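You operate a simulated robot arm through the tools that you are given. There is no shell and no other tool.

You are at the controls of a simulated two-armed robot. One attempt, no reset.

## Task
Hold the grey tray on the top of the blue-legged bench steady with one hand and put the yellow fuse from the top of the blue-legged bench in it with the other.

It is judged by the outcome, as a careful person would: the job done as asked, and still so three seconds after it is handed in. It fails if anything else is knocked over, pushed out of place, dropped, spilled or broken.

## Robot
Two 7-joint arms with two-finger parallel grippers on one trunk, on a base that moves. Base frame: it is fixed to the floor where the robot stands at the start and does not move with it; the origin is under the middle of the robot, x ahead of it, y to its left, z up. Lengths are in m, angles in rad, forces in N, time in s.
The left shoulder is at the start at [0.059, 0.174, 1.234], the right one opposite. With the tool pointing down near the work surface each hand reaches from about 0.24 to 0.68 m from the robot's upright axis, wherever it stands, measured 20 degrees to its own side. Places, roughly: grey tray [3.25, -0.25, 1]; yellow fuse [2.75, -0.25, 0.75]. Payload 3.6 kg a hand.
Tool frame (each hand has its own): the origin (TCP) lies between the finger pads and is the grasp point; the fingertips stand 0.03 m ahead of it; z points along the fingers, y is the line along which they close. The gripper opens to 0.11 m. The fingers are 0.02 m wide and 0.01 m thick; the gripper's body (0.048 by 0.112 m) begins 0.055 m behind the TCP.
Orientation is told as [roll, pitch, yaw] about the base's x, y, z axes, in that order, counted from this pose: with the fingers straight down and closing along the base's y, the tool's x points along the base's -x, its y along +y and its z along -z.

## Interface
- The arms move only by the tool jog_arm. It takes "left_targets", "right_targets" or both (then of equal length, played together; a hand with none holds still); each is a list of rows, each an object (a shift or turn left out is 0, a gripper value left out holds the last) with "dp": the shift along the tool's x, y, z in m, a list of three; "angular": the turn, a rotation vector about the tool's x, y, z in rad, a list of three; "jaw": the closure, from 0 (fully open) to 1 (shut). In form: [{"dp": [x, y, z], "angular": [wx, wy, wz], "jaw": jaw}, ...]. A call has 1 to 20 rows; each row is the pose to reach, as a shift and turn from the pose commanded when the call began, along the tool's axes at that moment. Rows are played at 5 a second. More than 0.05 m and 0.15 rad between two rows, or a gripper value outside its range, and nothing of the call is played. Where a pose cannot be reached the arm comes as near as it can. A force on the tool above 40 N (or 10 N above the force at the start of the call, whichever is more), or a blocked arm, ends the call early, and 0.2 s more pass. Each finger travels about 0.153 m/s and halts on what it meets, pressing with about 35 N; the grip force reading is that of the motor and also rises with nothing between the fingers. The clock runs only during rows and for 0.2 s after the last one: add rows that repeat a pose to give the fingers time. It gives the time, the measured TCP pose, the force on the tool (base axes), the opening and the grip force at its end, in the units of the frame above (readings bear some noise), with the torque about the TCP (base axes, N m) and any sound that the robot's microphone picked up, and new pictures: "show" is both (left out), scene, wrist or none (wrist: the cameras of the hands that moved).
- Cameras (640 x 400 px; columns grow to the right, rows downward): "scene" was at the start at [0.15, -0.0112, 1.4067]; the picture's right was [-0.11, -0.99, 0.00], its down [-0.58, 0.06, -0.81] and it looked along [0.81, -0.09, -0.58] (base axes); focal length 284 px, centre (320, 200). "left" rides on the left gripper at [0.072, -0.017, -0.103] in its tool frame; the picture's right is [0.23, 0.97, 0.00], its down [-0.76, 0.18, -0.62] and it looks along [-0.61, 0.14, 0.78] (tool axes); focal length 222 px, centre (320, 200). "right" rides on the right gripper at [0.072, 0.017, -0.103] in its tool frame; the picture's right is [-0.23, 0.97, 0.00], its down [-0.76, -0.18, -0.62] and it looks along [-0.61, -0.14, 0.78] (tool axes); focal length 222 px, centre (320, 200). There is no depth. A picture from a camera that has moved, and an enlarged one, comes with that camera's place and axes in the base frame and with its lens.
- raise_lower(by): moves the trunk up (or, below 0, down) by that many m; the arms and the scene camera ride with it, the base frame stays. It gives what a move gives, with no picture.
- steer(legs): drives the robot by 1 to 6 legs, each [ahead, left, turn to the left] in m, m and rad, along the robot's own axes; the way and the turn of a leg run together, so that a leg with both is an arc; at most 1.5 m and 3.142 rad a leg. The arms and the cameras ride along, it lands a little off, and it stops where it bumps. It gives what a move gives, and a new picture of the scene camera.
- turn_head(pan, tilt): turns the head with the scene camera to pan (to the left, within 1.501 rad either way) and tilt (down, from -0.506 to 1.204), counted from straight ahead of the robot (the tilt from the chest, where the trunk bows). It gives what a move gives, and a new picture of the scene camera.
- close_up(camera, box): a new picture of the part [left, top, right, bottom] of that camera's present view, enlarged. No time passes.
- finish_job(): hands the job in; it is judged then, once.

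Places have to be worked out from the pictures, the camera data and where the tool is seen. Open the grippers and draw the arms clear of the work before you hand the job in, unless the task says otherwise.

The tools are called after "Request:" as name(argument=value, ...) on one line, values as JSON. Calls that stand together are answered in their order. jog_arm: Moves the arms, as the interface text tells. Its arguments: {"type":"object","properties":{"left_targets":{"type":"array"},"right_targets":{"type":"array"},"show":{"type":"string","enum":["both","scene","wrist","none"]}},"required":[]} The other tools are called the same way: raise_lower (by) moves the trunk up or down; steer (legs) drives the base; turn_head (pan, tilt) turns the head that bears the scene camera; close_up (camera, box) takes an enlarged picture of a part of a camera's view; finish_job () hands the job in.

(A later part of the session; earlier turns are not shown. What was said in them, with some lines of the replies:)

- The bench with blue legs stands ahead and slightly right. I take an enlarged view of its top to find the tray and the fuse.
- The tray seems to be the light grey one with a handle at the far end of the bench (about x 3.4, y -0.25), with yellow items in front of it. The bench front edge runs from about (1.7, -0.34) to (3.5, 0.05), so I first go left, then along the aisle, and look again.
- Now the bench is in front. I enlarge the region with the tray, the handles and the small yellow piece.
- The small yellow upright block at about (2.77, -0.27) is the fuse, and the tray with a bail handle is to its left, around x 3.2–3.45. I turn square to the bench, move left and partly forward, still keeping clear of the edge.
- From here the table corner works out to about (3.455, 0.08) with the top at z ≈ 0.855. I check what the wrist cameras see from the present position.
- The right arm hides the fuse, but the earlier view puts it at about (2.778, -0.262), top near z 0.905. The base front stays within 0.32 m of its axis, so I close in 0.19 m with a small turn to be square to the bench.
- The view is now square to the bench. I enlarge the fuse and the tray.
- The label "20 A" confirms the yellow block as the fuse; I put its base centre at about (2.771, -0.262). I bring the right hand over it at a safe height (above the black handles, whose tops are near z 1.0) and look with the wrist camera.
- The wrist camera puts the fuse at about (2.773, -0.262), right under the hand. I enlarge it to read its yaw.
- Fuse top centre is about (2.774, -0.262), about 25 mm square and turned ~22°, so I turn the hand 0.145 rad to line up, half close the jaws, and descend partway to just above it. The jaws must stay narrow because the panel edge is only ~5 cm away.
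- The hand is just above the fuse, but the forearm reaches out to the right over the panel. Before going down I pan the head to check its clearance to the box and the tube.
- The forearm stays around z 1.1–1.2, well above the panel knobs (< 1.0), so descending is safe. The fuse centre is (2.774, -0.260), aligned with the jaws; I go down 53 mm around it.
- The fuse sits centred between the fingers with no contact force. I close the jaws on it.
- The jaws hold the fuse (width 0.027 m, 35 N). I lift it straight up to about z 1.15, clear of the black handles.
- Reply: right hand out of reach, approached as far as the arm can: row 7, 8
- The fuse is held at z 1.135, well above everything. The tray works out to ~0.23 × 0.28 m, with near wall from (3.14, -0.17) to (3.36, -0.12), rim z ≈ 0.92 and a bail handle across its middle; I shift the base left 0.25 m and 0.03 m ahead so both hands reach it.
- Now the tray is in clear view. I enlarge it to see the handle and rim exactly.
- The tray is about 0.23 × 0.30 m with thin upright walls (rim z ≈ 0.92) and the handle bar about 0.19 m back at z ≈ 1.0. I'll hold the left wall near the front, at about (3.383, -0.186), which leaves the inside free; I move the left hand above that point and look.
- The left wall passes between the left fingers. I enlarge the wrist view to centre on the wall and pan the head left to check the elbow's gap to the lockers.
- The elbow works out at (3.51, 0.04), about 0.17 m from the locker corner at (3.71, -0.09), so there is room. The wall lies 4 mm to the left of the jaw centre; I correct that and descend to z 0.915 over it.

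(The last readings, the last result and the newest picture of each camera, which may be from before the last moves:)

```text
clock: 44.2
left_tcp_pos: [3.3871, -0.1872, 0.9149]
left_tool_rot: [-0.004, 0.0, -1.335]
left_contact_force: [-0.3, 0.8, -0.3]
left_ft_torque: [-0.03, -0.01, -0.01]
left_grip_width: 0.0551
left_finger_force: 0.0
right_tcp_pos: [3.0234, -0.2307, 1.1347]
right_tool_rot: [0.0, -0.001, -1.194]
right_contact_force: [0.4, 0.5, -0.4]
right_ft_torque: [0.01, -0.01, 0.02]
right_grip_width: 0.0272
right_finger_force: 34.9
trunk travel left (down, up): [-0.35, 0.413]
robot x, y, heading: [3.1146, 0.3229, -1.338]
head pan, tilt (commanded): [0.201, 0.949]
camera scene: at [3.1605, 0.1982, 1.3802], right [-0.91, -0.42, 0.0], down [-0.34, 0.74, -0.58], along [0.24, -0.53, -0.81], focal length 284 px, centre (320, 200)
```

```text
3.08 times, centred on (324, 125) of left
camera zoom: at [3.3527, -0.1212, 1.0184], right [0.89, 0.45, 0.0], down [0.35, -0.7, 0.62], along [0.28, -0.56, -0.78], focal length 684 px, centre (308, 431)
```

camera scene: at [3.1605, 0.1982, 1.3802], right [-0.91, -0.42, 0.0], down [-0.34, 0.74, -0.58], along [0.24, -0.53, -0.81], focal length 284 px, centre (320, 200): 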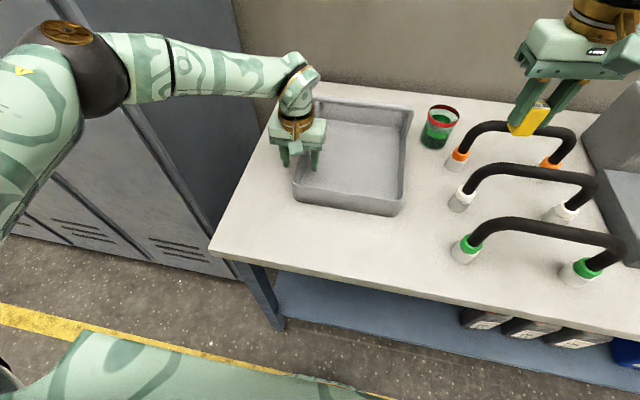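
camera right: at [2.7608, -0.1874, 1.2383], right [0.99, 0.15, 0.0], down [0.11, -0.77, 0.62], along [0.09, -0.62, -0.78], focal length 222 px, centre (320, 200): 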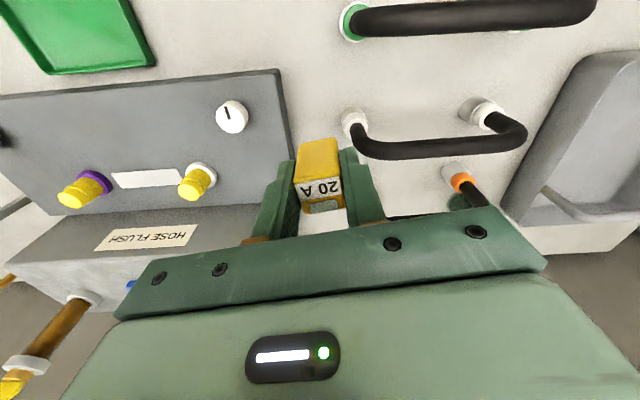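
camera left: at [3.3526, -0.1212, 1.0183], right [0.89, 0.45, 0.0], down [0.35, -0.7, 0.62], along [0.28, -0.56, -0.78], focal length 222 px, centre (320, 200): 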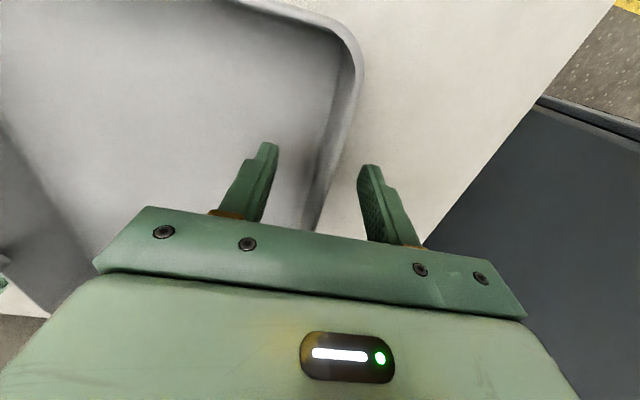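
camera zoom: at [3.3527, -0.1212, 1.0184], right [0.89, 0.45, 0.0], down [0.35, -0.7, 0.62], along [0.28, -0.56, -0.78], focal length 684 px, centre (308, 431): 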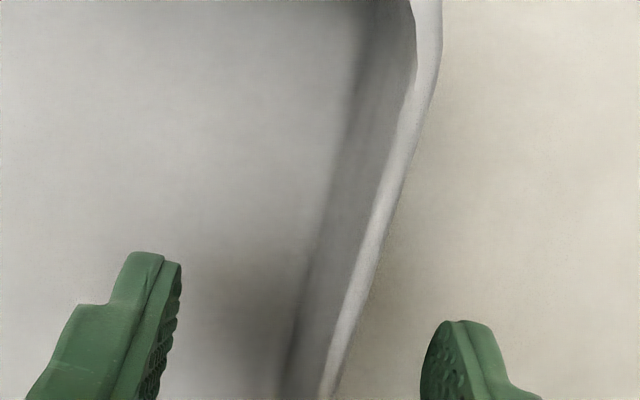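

The wall is centred between the left fingers to within ~2 mm. I nudge 2 mm left and close the left jaws on it.

Request:
jog_arm(left_targets=[{"dp": [0, 0.002, 0], "jaw": 0.65}, {"dp": [0, 0.002, 0], "jaw": 0.8}, {"dp": [0, 0.002, 0], "jaw": 0.9}, {"dp": [0, 0.002, 0], "jaw": 1.0}, {"dp": [0, 0.002, 0], "jaw": 1.0}, {"dp": [0, 0.002, 0], "jaw": 1.0}], show="both")

```text
clock: 45.6
left_tcp_pos: [3.3897, -0.1869, 0.9146]
left_tool_rot: [-0.002, 0.001, -1.334]
left_contact_force: [1.4, 0.4, 1.7]
left_ft_torque: [0.49, -0.04, -0.27]
left_grip_width: 0.0038
left_finger_force: 34.9
right_tcp_pos: [3.0245, -0.2308, 1.1345]
right_tool_rot: [0.0, 0.0, -1.193]
right_contact_force: [0.0, 0.7, -0.5]
right_ft_torque: [0.01, -0.02, 0.0]
right_grip_width: 0.0271
right_finger_force: 34.2
trunk travel left (down, up): [-0.35, 0.413]
robot x, y, heading: [3.1114, 0.3244, -1.343]
head pan, tilt (commanded): [0.201, 0.949]
camera scene: at [3.1605, 0.1982, 1.3802], right [-0.91, -0.42, 0.0], down [-0.34, 0.74, -0.58], along [0.24, -0.53, -0.81], focal length 284 px, centre (320, 200)
camera left: at [3.3551, -0.1206, 1.0181], right [0.89, 0.45, 0.0], down [0.35, -0.7, 0.62], along [0.28, -0.56, -0.78], focal length 222 px, centre (320, 200)
```

scene: 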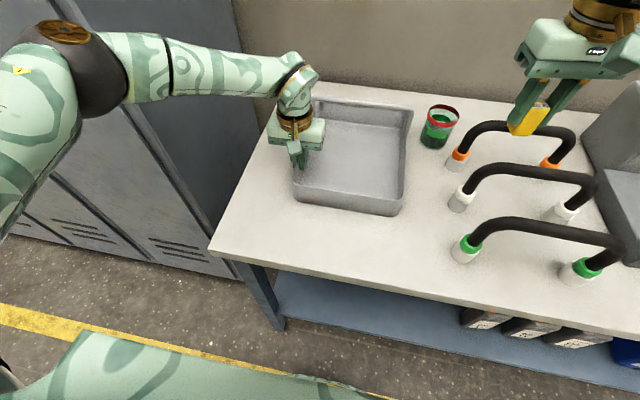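
left: 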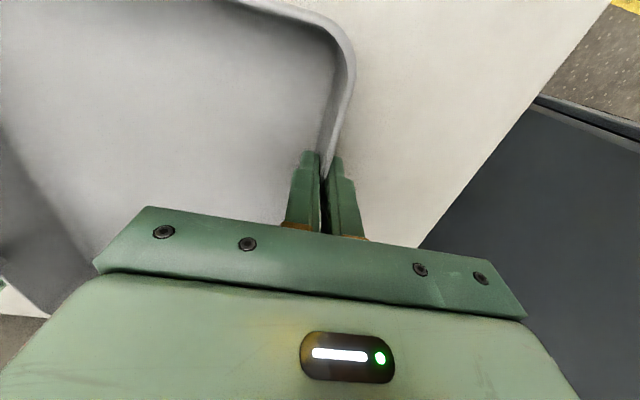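

The left hand now grips the tray wall (width 3.8 mm, 35 N, small forces). I carry the fuse over the tray at z ≈ 1.10 to above about (3.244, -0.234), clear of the left hand and the handle bar.

Request:
jog_arm(right_targets=[{"dp": [-0.014, 0.034, 0.015]}, {"dp": [-0.028, 0.068, 0.03]}, {"dp": [-0.042, 0.102, 0.035]}, {"dp": [-0.056, 0.136, 0.035]}, {"dp": [-0.07, 0.17, 0.035]}, {"dp": [-0.0837, 0.2027, 0.035]}, {"dp": [-0.0837, 0.2027, 0.035]}], show="both")

```text
clock: 47.2
left_tcp_pos: [3.3896, -0.186, 0.9153]
left_tool_rot: [-0.002, 0.002, -1.335]
left_contact_force: [-0.3, 0.0, 1.8]
left_ft_torque: [0.36, -0.14, -0.03]
left_grip_width: 0.0035
left_finger_force: 35.4
right_tcp_pos: [3.2412, -0.2327, 1.1058]
right_tool_rot: [0.001, 0.0, -1.194]
right_contact_force: [0.5, 0.1, -0.6]
right_ft_torque: [0.02, -0.02, -0.01]
right_grip_width: 0.0272
right_finger_force: 35.2
trunk travel left (down, up): [-0.35, 0.413]
robot x, y, heading: [3.1108, 0.3272, -1.34]
head pan, tilt (commanded): [0.201, 0.949]
camera scene: at [3.1604, 0.1983, 1.3802], right [-0.91, -0.42, 0.0], down [-0.34, 0.74, -0.58], along [0.24, -0.53, -0.81], focal length 284 px, centre (320, 200)
camera right: at [3.2296, -0.1597, 1.2077], right [0.99, 0.15, 0.0], down [0.12, -0.77, 0.62], along [0.09, -0.62, -0.78], focal length 222 px, centre (320, 200)
```

scene: 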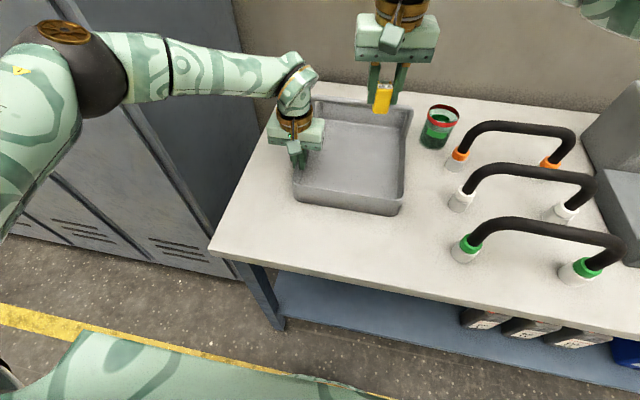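
right: 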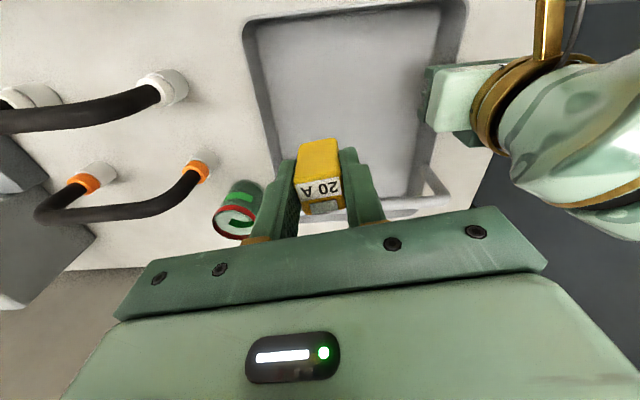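

The fuse hangs over the open front-right part of the tray, about 36 mm from the left gripper. I shift 8 mm right and go straight down to z ≈ 0.925, just short of the floor.

Request:
jog_arm(right_targets=[{"dp": [0, -0.008, 0.03]}, {"dp": [0, -0.008, 0.065]}, {"dp": [0, -0.008, 0.1]}, {"dp": [0, -0.008, 0.13]}, {"dp": [0, -0.008, 0.155]}, {"dp": [0, -0.008, 0.172]}, {"dp": [0, -0.008, 0.18]}, {"dp": [0, -0.008, 0.18]}], show="both")

```text
clock: 49.0
left_tcp_pos: [3.3891, -0.187, 0.9146]
left_tool_rot: [-0.002, 0.0, -1.334]
left_contact_force: [2.1, 1.4, 2.7]
left_ft_torque: [0.19, -0.15, 0.01]
left_grip_width: 0.0038
left_finger_force: 35.6
right_tcp_pos: [3.2344, -0.2376, 0.9209]
right_tool_rot: [-0.001, -0.001, -1.195]
right_contact_force: [-0.1, 0.2, 0.2]
right_ft_torque: [0.02, 0.02, -0.04]
right_grip_width: 0.027
right_finger_force: 35.5
trunk travel left (down, up): [-0.35, 0.413]
robot x, y, heading: [3.1155, 0.3232, -1.341]
head pan, tilt (commanded): [0.201, 0.949]
camera scene: at [3.1608, 0.1985, 1.3802], right [-0.91, -0.42, 0.0], down [-0.34, 0.74, -0.58], along [0.24, -0.53, -0.81], focal length 284 px, centre (320, 200)
camera right: at [3.2252, -0.1629, 1.0231], right [0.99, 0.15, 0.0], down [0.11, -0.77, 0.62], along [0.09, -0.62, -0.78], focal length 222 px, centre (320, 200)
```

scene: 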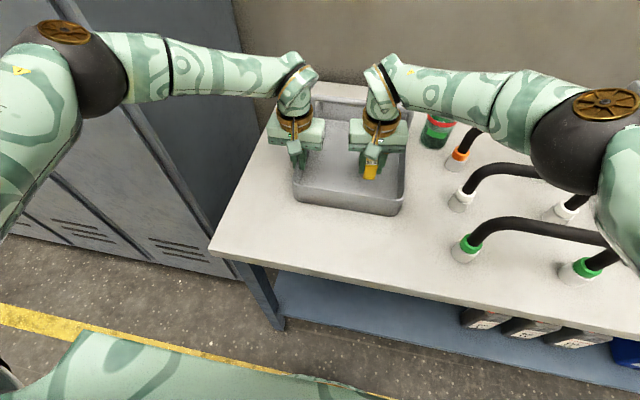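
right: 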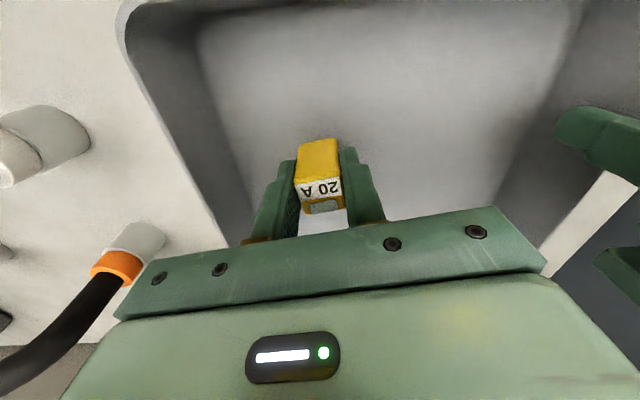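

The fuse is inside the tray with its base near z 0.88; the floor should be about 0.86. I lower slowly and watch the force.

Request:
jog_arm(right_targets=[{"dp": [0, 0, 0.005]}, {"dp": [0, 0, 0.01]}, {"dp": [0, 0, 0.013]}, {"dp": [0, 0, 0.013]}], show="wrist")

```text
clock: 50.0
left_tcp_pos: [3.3896, -0.1851, 0.915]
left_tool_rot: [-0.001, 0.0, -1.335]
left_contact_force: [2.3, 1.0, 2.0]
left_ft_torque: [0.1, -0.2, 0.01]
left_grip_width: 0.0037
left_finger_force: 35.3
right_tcp_pos: [3.237, -0.236, 0.9076]
right_tool_rot: [0.0, 0.0, -1.194]
right_contact_force: [0.8, 0.6, -0.2]
right_ft_torque: [-0.02, 0.02, -0.01]
right_grip_width: 0.0272
right_finger_force: 34.5
trunk travel left (down, up): [-0.35, 0.413]
robot x, y, heading: [3.1126, 0.3279, -1.339]
head pan, tilt (commanded): [0.201, 0.949]
camera right: at [3.226, -0.1627, 1.0098], right [0.99, 0.15, 0.0], down [0.12, -0.77, 0.62], along [0.09, -0.62, -0.78], focal length 222 px, centre (320, 200)
```

right: 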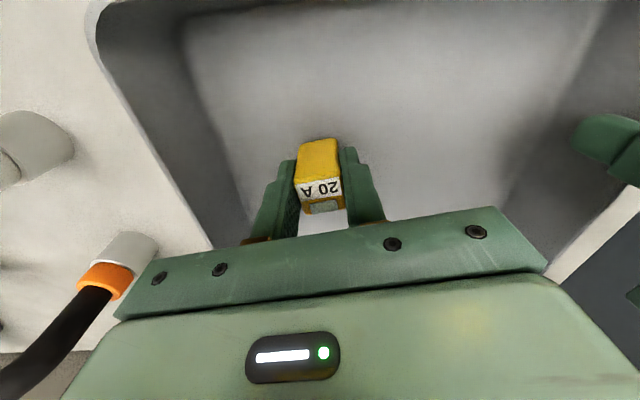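

No contact yet at z 0.9076. I continue down in millimetre steps to find the tray floor.

Request:
jog_arm(right_targets=[{"dp": [0, 0, 0.002]}, {"dp": [0, 0, 0.004]}, {"dp": [0, 0, 0.004]}], show="none")

```text
clock: 50.8
left_tcp_pos: [3.3885, -0.1861, 0.9139]
left_tool_rot: [-0.001, 0.0, -1.336]
left_contact_force: [1.3, 0.6, 2.2]
left_ft_torque: [0.0, -0.24, 0.02]
left_grip_width: 0.0035
left_finger_force: 34.8
right_tcp_pos: [3.2391, -0.237, 0.9039]
right_tool_rot: [0.0, -0.001, -1.194]
right_contact_force: [-0.4, 0.1, -1.2]
right_ft_torque: [0.01, 0.01, 0.01]
right_grip_width: 0.0273
right_finger_force: 35.4
trunk travel left (down, up): [-0.35, 0.413]
robot x, y, heading: [3.1103, 0.3258, -1.34]
head pan, tilt (commanded): [0.201, 0.949]
```

Still no clear contact at z 0.904. I lower 2 mm more and read again.

Request:
jog_arm(right_targets=[{"dp": [0, 0, 0.001]}, {"dp": [0, 0, 0.002]}, {"dp": [0, 0, 0.002]}], show="none")

Request:
close_up(camera="scene", box=[290, 120, 418, 200])

```text
clock: 51.6
left_tcp_pos: [3.3887, -0.1857, 0.9151]
left_tool_rot: [-0.003, -0.001, -1.336]
left_contact_force: [1.4, 0.9, 1.2]
left_ft_torque: [-0.04, -0.23, 0.03]
left_grip_width: 0.0036
left_finger_force: 35.0
right_tcp_pos: [3.2363, -0.236, 0.9033]
right_tool_rot: [-0.001, 0.001, -1.194]
right_contact_force: [-0.5, -0.3, -0.8]
right_ft_torque: [0.0, 0.0, 0.01]
right_grip_width: 0.0273
right_finger_force: 35.2
trunk travel left (down, up): [-0.35, 0.413]
robot x, y, heading: [3.1153, 0.3274, -1.341]
head pan, tilt (commanded): [0.201, 0.949]
```

```text
5.00 times, centred on (354, 160) of scene
camera zoom: at [3.1607, 0.1984, 1.3802], right [-0.91, -0.42, 0.0], down [-0.34, 0.74, -0.58], along [0.24, -0.53, -0.81], focal length 1420 px, centre (150, 400)
```

zoom: 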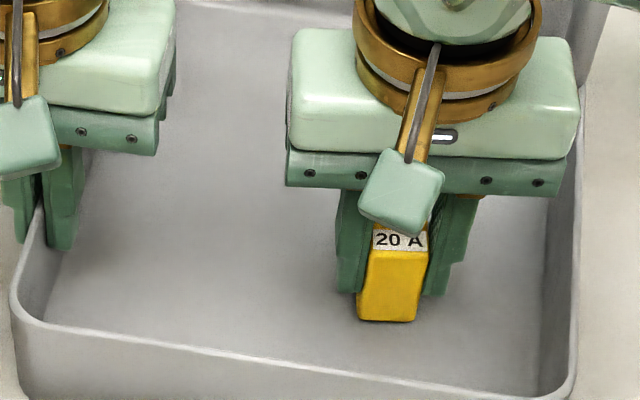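

The fuse base looks at or just above the tray floor. I lower another 2 mm in small steps.

Request:
jog_arm(right_targets=[{"dp": [0, 0, 0.001]}, {"dp": [0, 0, 0.002]}, {"dp": [0, 0, 0.002]}], show="none")

```text
clock: 52.4
left_tcp_pos: [3.3892, -0.1857, 0.9147]
left_tool_rot: [-0.001, -0.001, -1.335]
left_contact_force: [1.9, -3.2, -0.6]
left_ft_torque: [0.48, -0.08, 0.06]
left_grip_width: 0.0037
left_finger_force: 34.7
right_tcp_pos: [3.2374, -0.2375, 0.9003]
right_tool_rot: [0.001, 0.0, -1.193]
right_contact_force: [-0.9, 2.1, 8.4]
right_ft_torque: [0.09, 0.01, 0.0]
right_grip_width: 0.027
right_finger_force: 34.7
trunk travel left (down, up): [-0.35, 0.413]
robot x, y, heading: [3.1197, 0.3246, -1.34]
head pan, tilt (commanded): [0.201, 0.949]
```

The force rose to 8 N: the fuse stands on the tray floor. I ease up half a millimetre and open the right jaws partway.

Request:
jog_arm(right_targets=[{"dp": [0, 0, -0.0006], "jaw": 0.9}, {"dp": [0, 0, -0.0006], "jaw": 0.7}, {"dp": [0, 0, -0.0006], "jaw": 0.6}, {"dp": [0, 0, -0.0006], "jaw": 0.52}, {"dp": [0, 0, -0.0006], "jaw": 0.52}], show="wrist")

Request:
close_up(camera="scene", box=[290, 120, 418, 200])

```text
clock: 53.6
left_tcp_pos: [3.3901, -0.1866, 0.9144]
left_tool_rot: [-0.002, 0.0, -1.333]
left_contact_force: [0.9, 0.5, 0.6]
left_ft_torque: [-0.23, -0.26, 0.05]
left_grip_width: 0.0035
left_finger_force: 35.2
right_tcp_pos: [3.2374, -0.2371, 0.9005]
right_tool_rot: [-0.001, 0.0, -1.195]
right_contact_force: [-0.3, -0.2, 0.5]
right_ft_torque: [0.02, -0.01, -0.02]
right_grip_width: 0.0528
right_finger_force: 0.0
trunk travel left (down, up): [-0.35, 0.413]
robot x, y, heading: [3.113, 0.321, -1.338]
head pan, tilt (commanded): [0.201, 0.949]
camera right: at [3.2269, -0.1628, 1.0031], right [0.99, 0.15, 0.0], down [0.11, -0.77, 0.62], along [0.09, -0.62, -0.78], focal length 222 px, centre (320, 200)
```

right: 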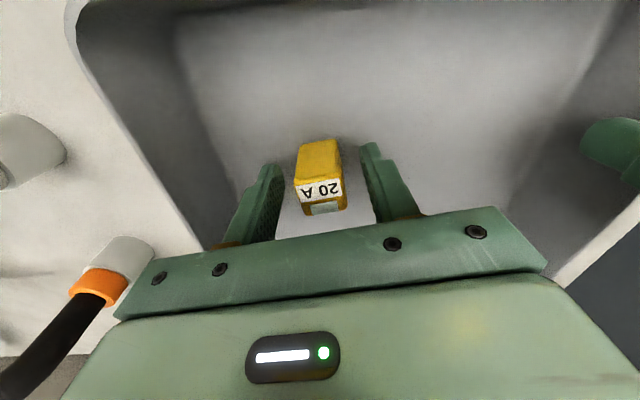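

```text
5.00 times, centred on (354, 160) of scene
camera zoom: at [3.1607, 0.1985, 1.3802], right [-0.91, -0.42, 0.0], down [-0.34, 0.74, -0.58], along [0.24, -0.53, -0.81], focal length 1420 px, centre (150, 400)
```

zoom: 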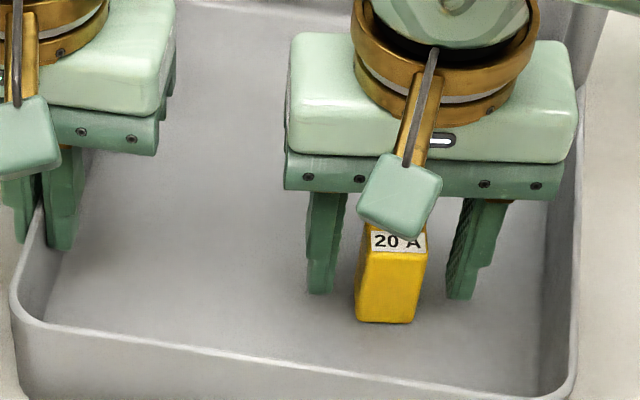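

The fuse is released and stands upright in the tray. I raise the right hand straight up out of it while the left hand keeps holding.

Request:
jog_arm(right_targets=[{"dp": [0, 0, -0.015]}, {"dp": [0, 0, -0.04]}, {"dp": [0, 0, -0.075]}, {"dp": [0, 0, -0.11]}, {"dp": [0, 0, -0.145]}, {"dp": [0, 0, -0.18]}, {"dp": [0, 0, -0.2]}, {"dp": [0, 0, -0.2]}], show="both")

```text
clock: 55.4
left_tcp_pos: [3.3891, -0.1857, 0.9154]
left_tool_rot: [-0.001, -0.001, -1.335]
left_contact_force: [0.2, 1.0, 1.3]
left_ft_torque: [0.07, -0.19, 0.06]
left_grip_width: 0.0036
left_finger_force: 35.2
right_tcp_pos: [3.2352, -0.2355, 1.0987]
right_tool_rot: [0.0, 0.001, -1.194]
right_contact_force: [-0.6, 0.4, 1.4]
right_ft_torque: [0.0, 0.03, -0.02]
right_grip_width: 0.053
right_finger_force: 0.0
trunk travel left (down, up): [-0.35, 0.413]
robot x, y, heading: [3.1129, 0.3241, -1.338]
head pan, tilt (commanded): [0.201, 0.949]
camera scene: at [3.1606, 0.1984, 1.3802], right [-0.91, -0.42, 0.0], down [-0.34, 0.74, -0.58], along [0.24, -0.53, -0.81], focal length 284 px, centre (320, 200)
camera right: at [3.225, -0.1623, 1.201], right [0.99, 0.15, 0.0], down [0.11, -0.77, 0.62], along [0.09, -0.62, -0.78], focal length 222 px, centre (320, 200)
```

scene: 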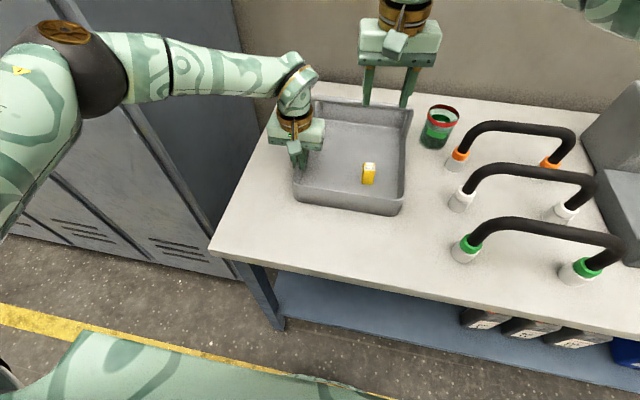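
right: 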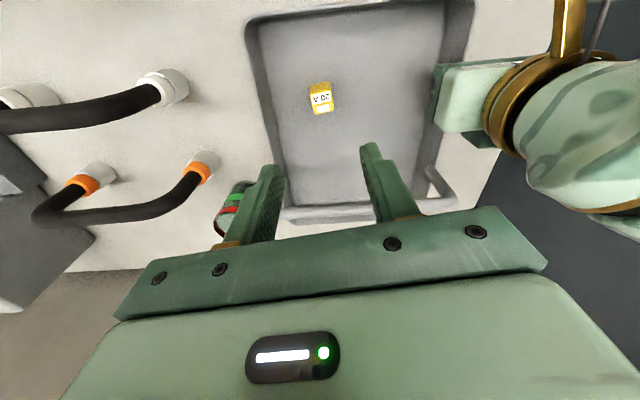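

The fuse stands in the tray. I now draw the right hand back and to the right, keeping its height, with the left still holding.

Request:
jog_arm(right_targets=[{"dp": [0.04, -0.01, 0]}, {"dp": [0.08, -0.02, 0]}, {"dp": [0.12, -0.03, 0]}, {"dp": [0.16, -0.04, 0]}, {"dp": [0.16, -0.04, 0]}], show="none")

Request:
jog_arm(left_targets=[{"jaw": 0.92}, {"jaw": 0.8}, {"jaw": 0.65}, {"jaw": 0.55}, {"jaw": 0.55}], show="both")

```text
clock: 56.6
left_tcp_pos: [3.3895, -0.1853, 0.9153]
left_tool_rot: [-0.003, -0.002, -1.334]
left_contact_force: [1.3, 0.9, 0.4]
left_ft_torque: [-0.02, -0.12, 0.0]
left_grip_width: 0.004
left_finger_force: 35.1
right_tcp_pos: [3.138, -0.1003, 1.1003]
right_tool_rot: [0.0, 0.0, -1.194]
right_contact_force: [0.1, 0.6, -0.3]
right_ft_torque: [0.0, -0.01, 0.01]
right_grip_width: 0.0529
right_finger_force: 0.0
trunk travel left (down, up): [-0.35, 0.413]
robot x, y, heading: [3.1137, 0.3247, -1.337]
head pan, tilt (commanded): [0.201, 0.949]
```

```text
clock: 57.8
left_tcp_pos: [3.388, -0.1868, 0.9137]
left_tool_rot: [-0.003, 0.0, -1.336]
left_contact_force: [-0.2, 0.6, 0.9]
left_ft_torque: [0.01, -0.01, 0.02]
left_grip_width: 0.0495
left_finger_force: 0.0
right_tcp_pos: [3.1391, -0.101, 1.0996]
right_tool_rot: [0.001, 0.0, -1.193]
right_contact_force: [-0.3, 0.2, 0.3]
right_ft_torque: [-0.03, 0.02, -0.03]
right_grip_width: 0.0527
right_finger_force: 0.1
trunk travel left (down, up): [-0.35, 0.413]
robot x, y, heading: [3.114, 0.3258, -1.341]
head pan, tilt (commanded): [0.201, 0.949]
camera scene: at [3.1605, 0.1982, 1.3802], right [-0.91, -0.42, 0.0], down [-0.34, 0.74, -0.58], along [0.24, -0.53, -0.81], focal length 284 px, centre (320, 200)
camera left: at [3.3551, -0.1206, 1.0181], right [0.89, 0.45, 0.0], down [0.35, -0.7, 0.62], along [0.28, -0.56, -0.78], focal length 222 px, centre (320, 200)
```

scene: 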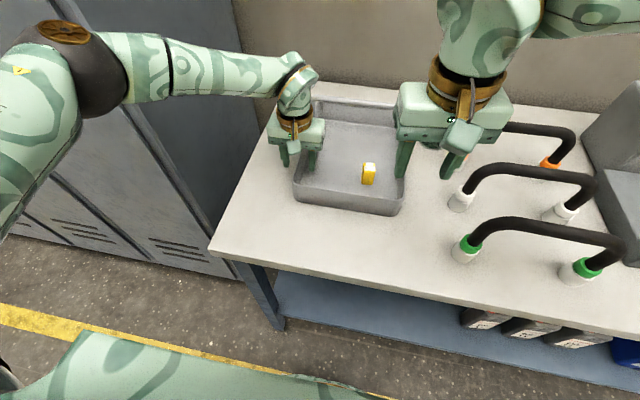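
left: 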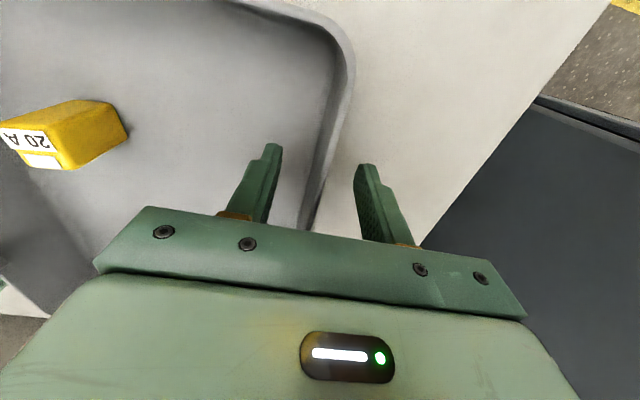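

The left jaws are open and the wall is free between them. I lift the left hand straight up, then draw it back toward the robot.

Request:
jog_arm(left_targets=[{"dp": [0, 0, -0.02]}, {"dp": [0, 0, -0.05]}, {"dp": [0, 0, -0.085]}, {"dp": [0, 0, -0.12]}, {"dp": [0, 0, -0.155]}, {"dp": [0, 0, -0.185]}, {"dp": [0.04, 0, -0.195]}, {"dp": [0.08, 0, -0.195]}, {"dp": [0.12, 0, -0.195]}, {"dp": [0.14, 0, -0.195]}, {"dp": [0.14, 0, -0.195]}], show="both")

```text
clock: 60.2
left_tcp_pos: [3.3547, -0.0485, 1.1147]
left_tool_rot: [-0.002, 0.0, -1.334]
left_contact_force: [0.4, 0.0, 0.7]
left_ft_torque: [-0.04, 0.01, -0.04]
left_grip_width: 0.0498
left_finger_force: 0.1
right_tcp_pos: [3.1385, -0.1012, 1.0998]
right_tool_rot: [-0.001, 0.001, -1.194]
right_contact_force: [-0.7, 0.3, 0.3]
right_ft_torque: [0.0, -0.01, -0.01]
right_grip_width: 0.0527
right_finger_force: 0.0
trunk travel left (down, up): [-0.35, 0.413]
robot x, y, heading: [3.1111, 0.3278, -1.343]
head pan, tilt (commanded): [0.201, 0.949]
camera scene: at [3.1605, 0.1982, 1.3801], right [-0.91, -0.42, 0.0], down [-0.34, 0.74, -0.58], along [0.24, -0.53, -0.81], focal length 284 px, centre (320, 200)
camera left: at [3.3207, 0.017, 1.2182], right [0.89, 0.45, 0.0], down [0.35, -0.7, 0.62], along [0.28, -0.56, -0.78], focal length 222 px, centre (320, 200)
```

scene: 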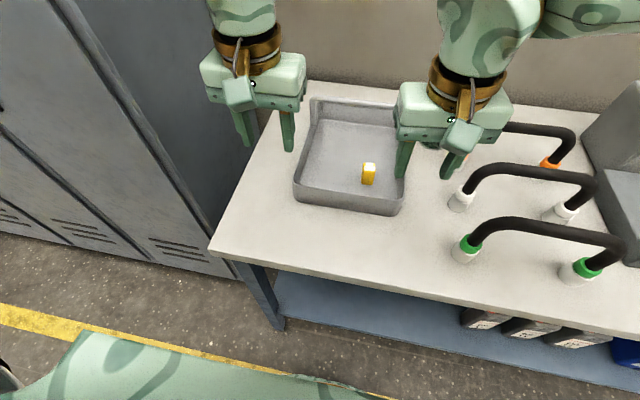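
left: 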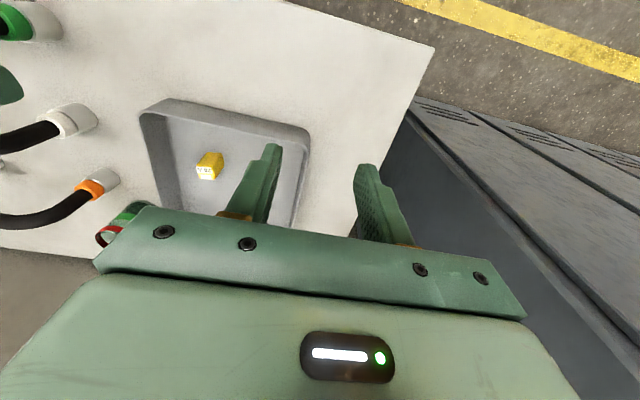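

The fuse stands in the tray and both hands are free above the bench. I open both grippers fully and back the base straight away from the bench.

Request:
jog_arm(left_targets=[{"jaw": 0.3}, {"jaw": 0.0}, {"jaw": 0.0}], right_targets=[{"jaw": 0.3}, {"jaw": 0.0}, {"jaw": 0.0}], show="none")

Request:
steer(legs=[[-0.4, 0, 0]])

Request:
turn_head(pan=0.0, tilt=0.7)

```text
clock: 61.0
left_tcp_pos: [3.355, -0.0483, 1.1146]
left_tool_rot: [-0.003, 0.0, -1.335]
left_contact_force: [-0.8, 0.0, 0.8]
left_ft_torque: [-0.02, -0.01, 0.01]
left_grip_width: 0.1099
left_finger_force: 0.0
right_tcp_pos: [3.1382, -0.1, 1.1002]
right_tool_rot: [-0.002, 0.0, -1.193]
right_contact_force: [-0.2, 0.4, -0.5]
right_ft_torque: [0.01, -0.01, 0.0]
right_grip_width: 0.11
right_finger_force: 0.1
trunk travel left (down, up): [-0.35, 0.413]
robot x, y, heading: [3.1114, 0.3262, -1.338]
head pan, tilt (commanded): [0.201, 0.949]
```

```text
clock: 63.5
left_tcp_pos: [3.2605, 0.3435, 1.1153]
left_tool_rot: [-0.002, 0.001, -1.342]
left_contact_force: [-0.2, -0.2, -0.2]
left_ft_torque: [0.01, -0.01, 0.01]
left_grip_width: 0.11
left_finger_force: 0.1
right_tcp_pos: [3.0432, 0.2935, 1.1]
right_tool_rot: [0.0, 0.001, -1.2]
right_contact_force: [-0.6, 1.0, -1.0]
right_ft_torque: [0.02, 0.04, -0.02]
right_grip_width: 0.1099
right_finger_force: 0.1
trunk travel left (down, up): [-0.35, 0.413]
robot x, y, heading: [3.0213, 0.7194, -1.35]
head pan, tilt (commanded): [0.201, 0.949]
camera scene: at [3.0677, 0.5923, 1.3803], right [-0.91, -0.41, 0.0], down [-0.34, 0.74, -0.58], along [0.24, -0.53, -0.81], focal length 284 px, centre (320, 200)
```

scene: 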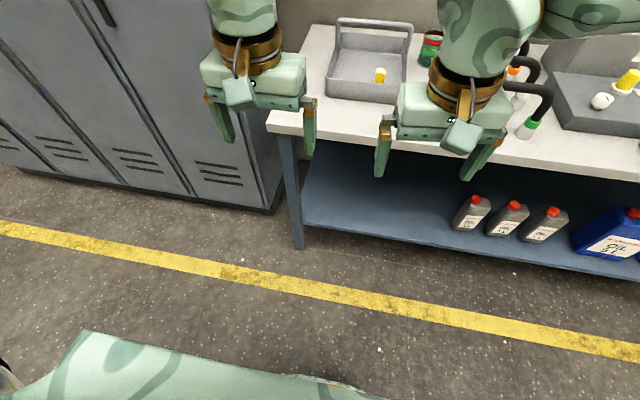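

```text
clock: 64.3
left_tcp_pos: [3.2596, 0.3434, 1.1162]
left_tool_rot: [-0.001, 0.0, -1.342]
left_contact_force: [-0.5, 0.2, 0.5]
left_ft_torque: [0.03, -0.02, 0.02]
left_grip_width: 0.11
left_finger_force: 0.0
right_tcp_pos: [3.044, 0.2928, 1.099]
right_tool_rot: [-0.001, 0.0, -1.201]
right_contact_force: [-0.2, -0.3, 0.8]
right_ft_torque: [0.01, 0.01, 0.01]
right_grip_width: 0.1099
right_finger_force: 0.1
trunk travel left (down, up): [-0.35, 0.413]
robot x, y, heading: [3.0237, 0.7168, -1.346]
head pan, tilt (commanded): [0.0, 0.7]
camera scene: at [3.0569, 0.5747, 1.3999], right [-0.97, -0.22, 0.0], down [-0.14, 0.63, -0.76], along [0.17, -0.74, -0.65], focal length 284 px, centre (320, 200)
```

scene: 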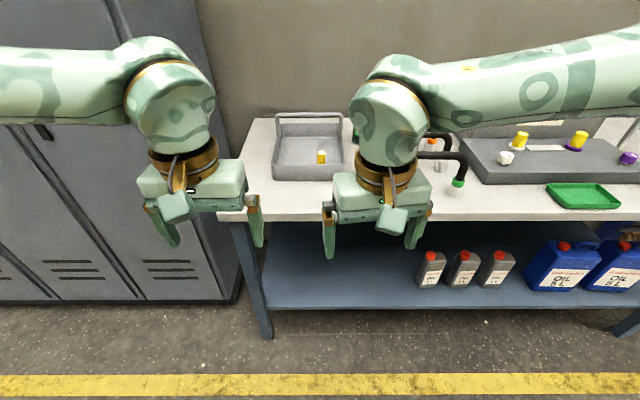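

The fuse stands inside the grey tray, both grippers are open and clear of the bench, and everything else I can see is where it was. I hand the job in.

Request:
finish_job()

```text
The job is handed in.
```

The yellow fuse (marked "20 A") is standing upright in the grey tray on the blue-legged bench, and the job is handed in.

The left hand gripped the tray's left wall from before the fuse was lowered until the right hand had let go and drawn back. The right hand set the fuse down gently, with about 8 N of contact on the tray floor.

I then opened both grippers and backed the robot about 0.4 m from the bench. The last picture shows the fuse still in the tray. Everything else I could see was where it had been, though the arms hid part of the bench.
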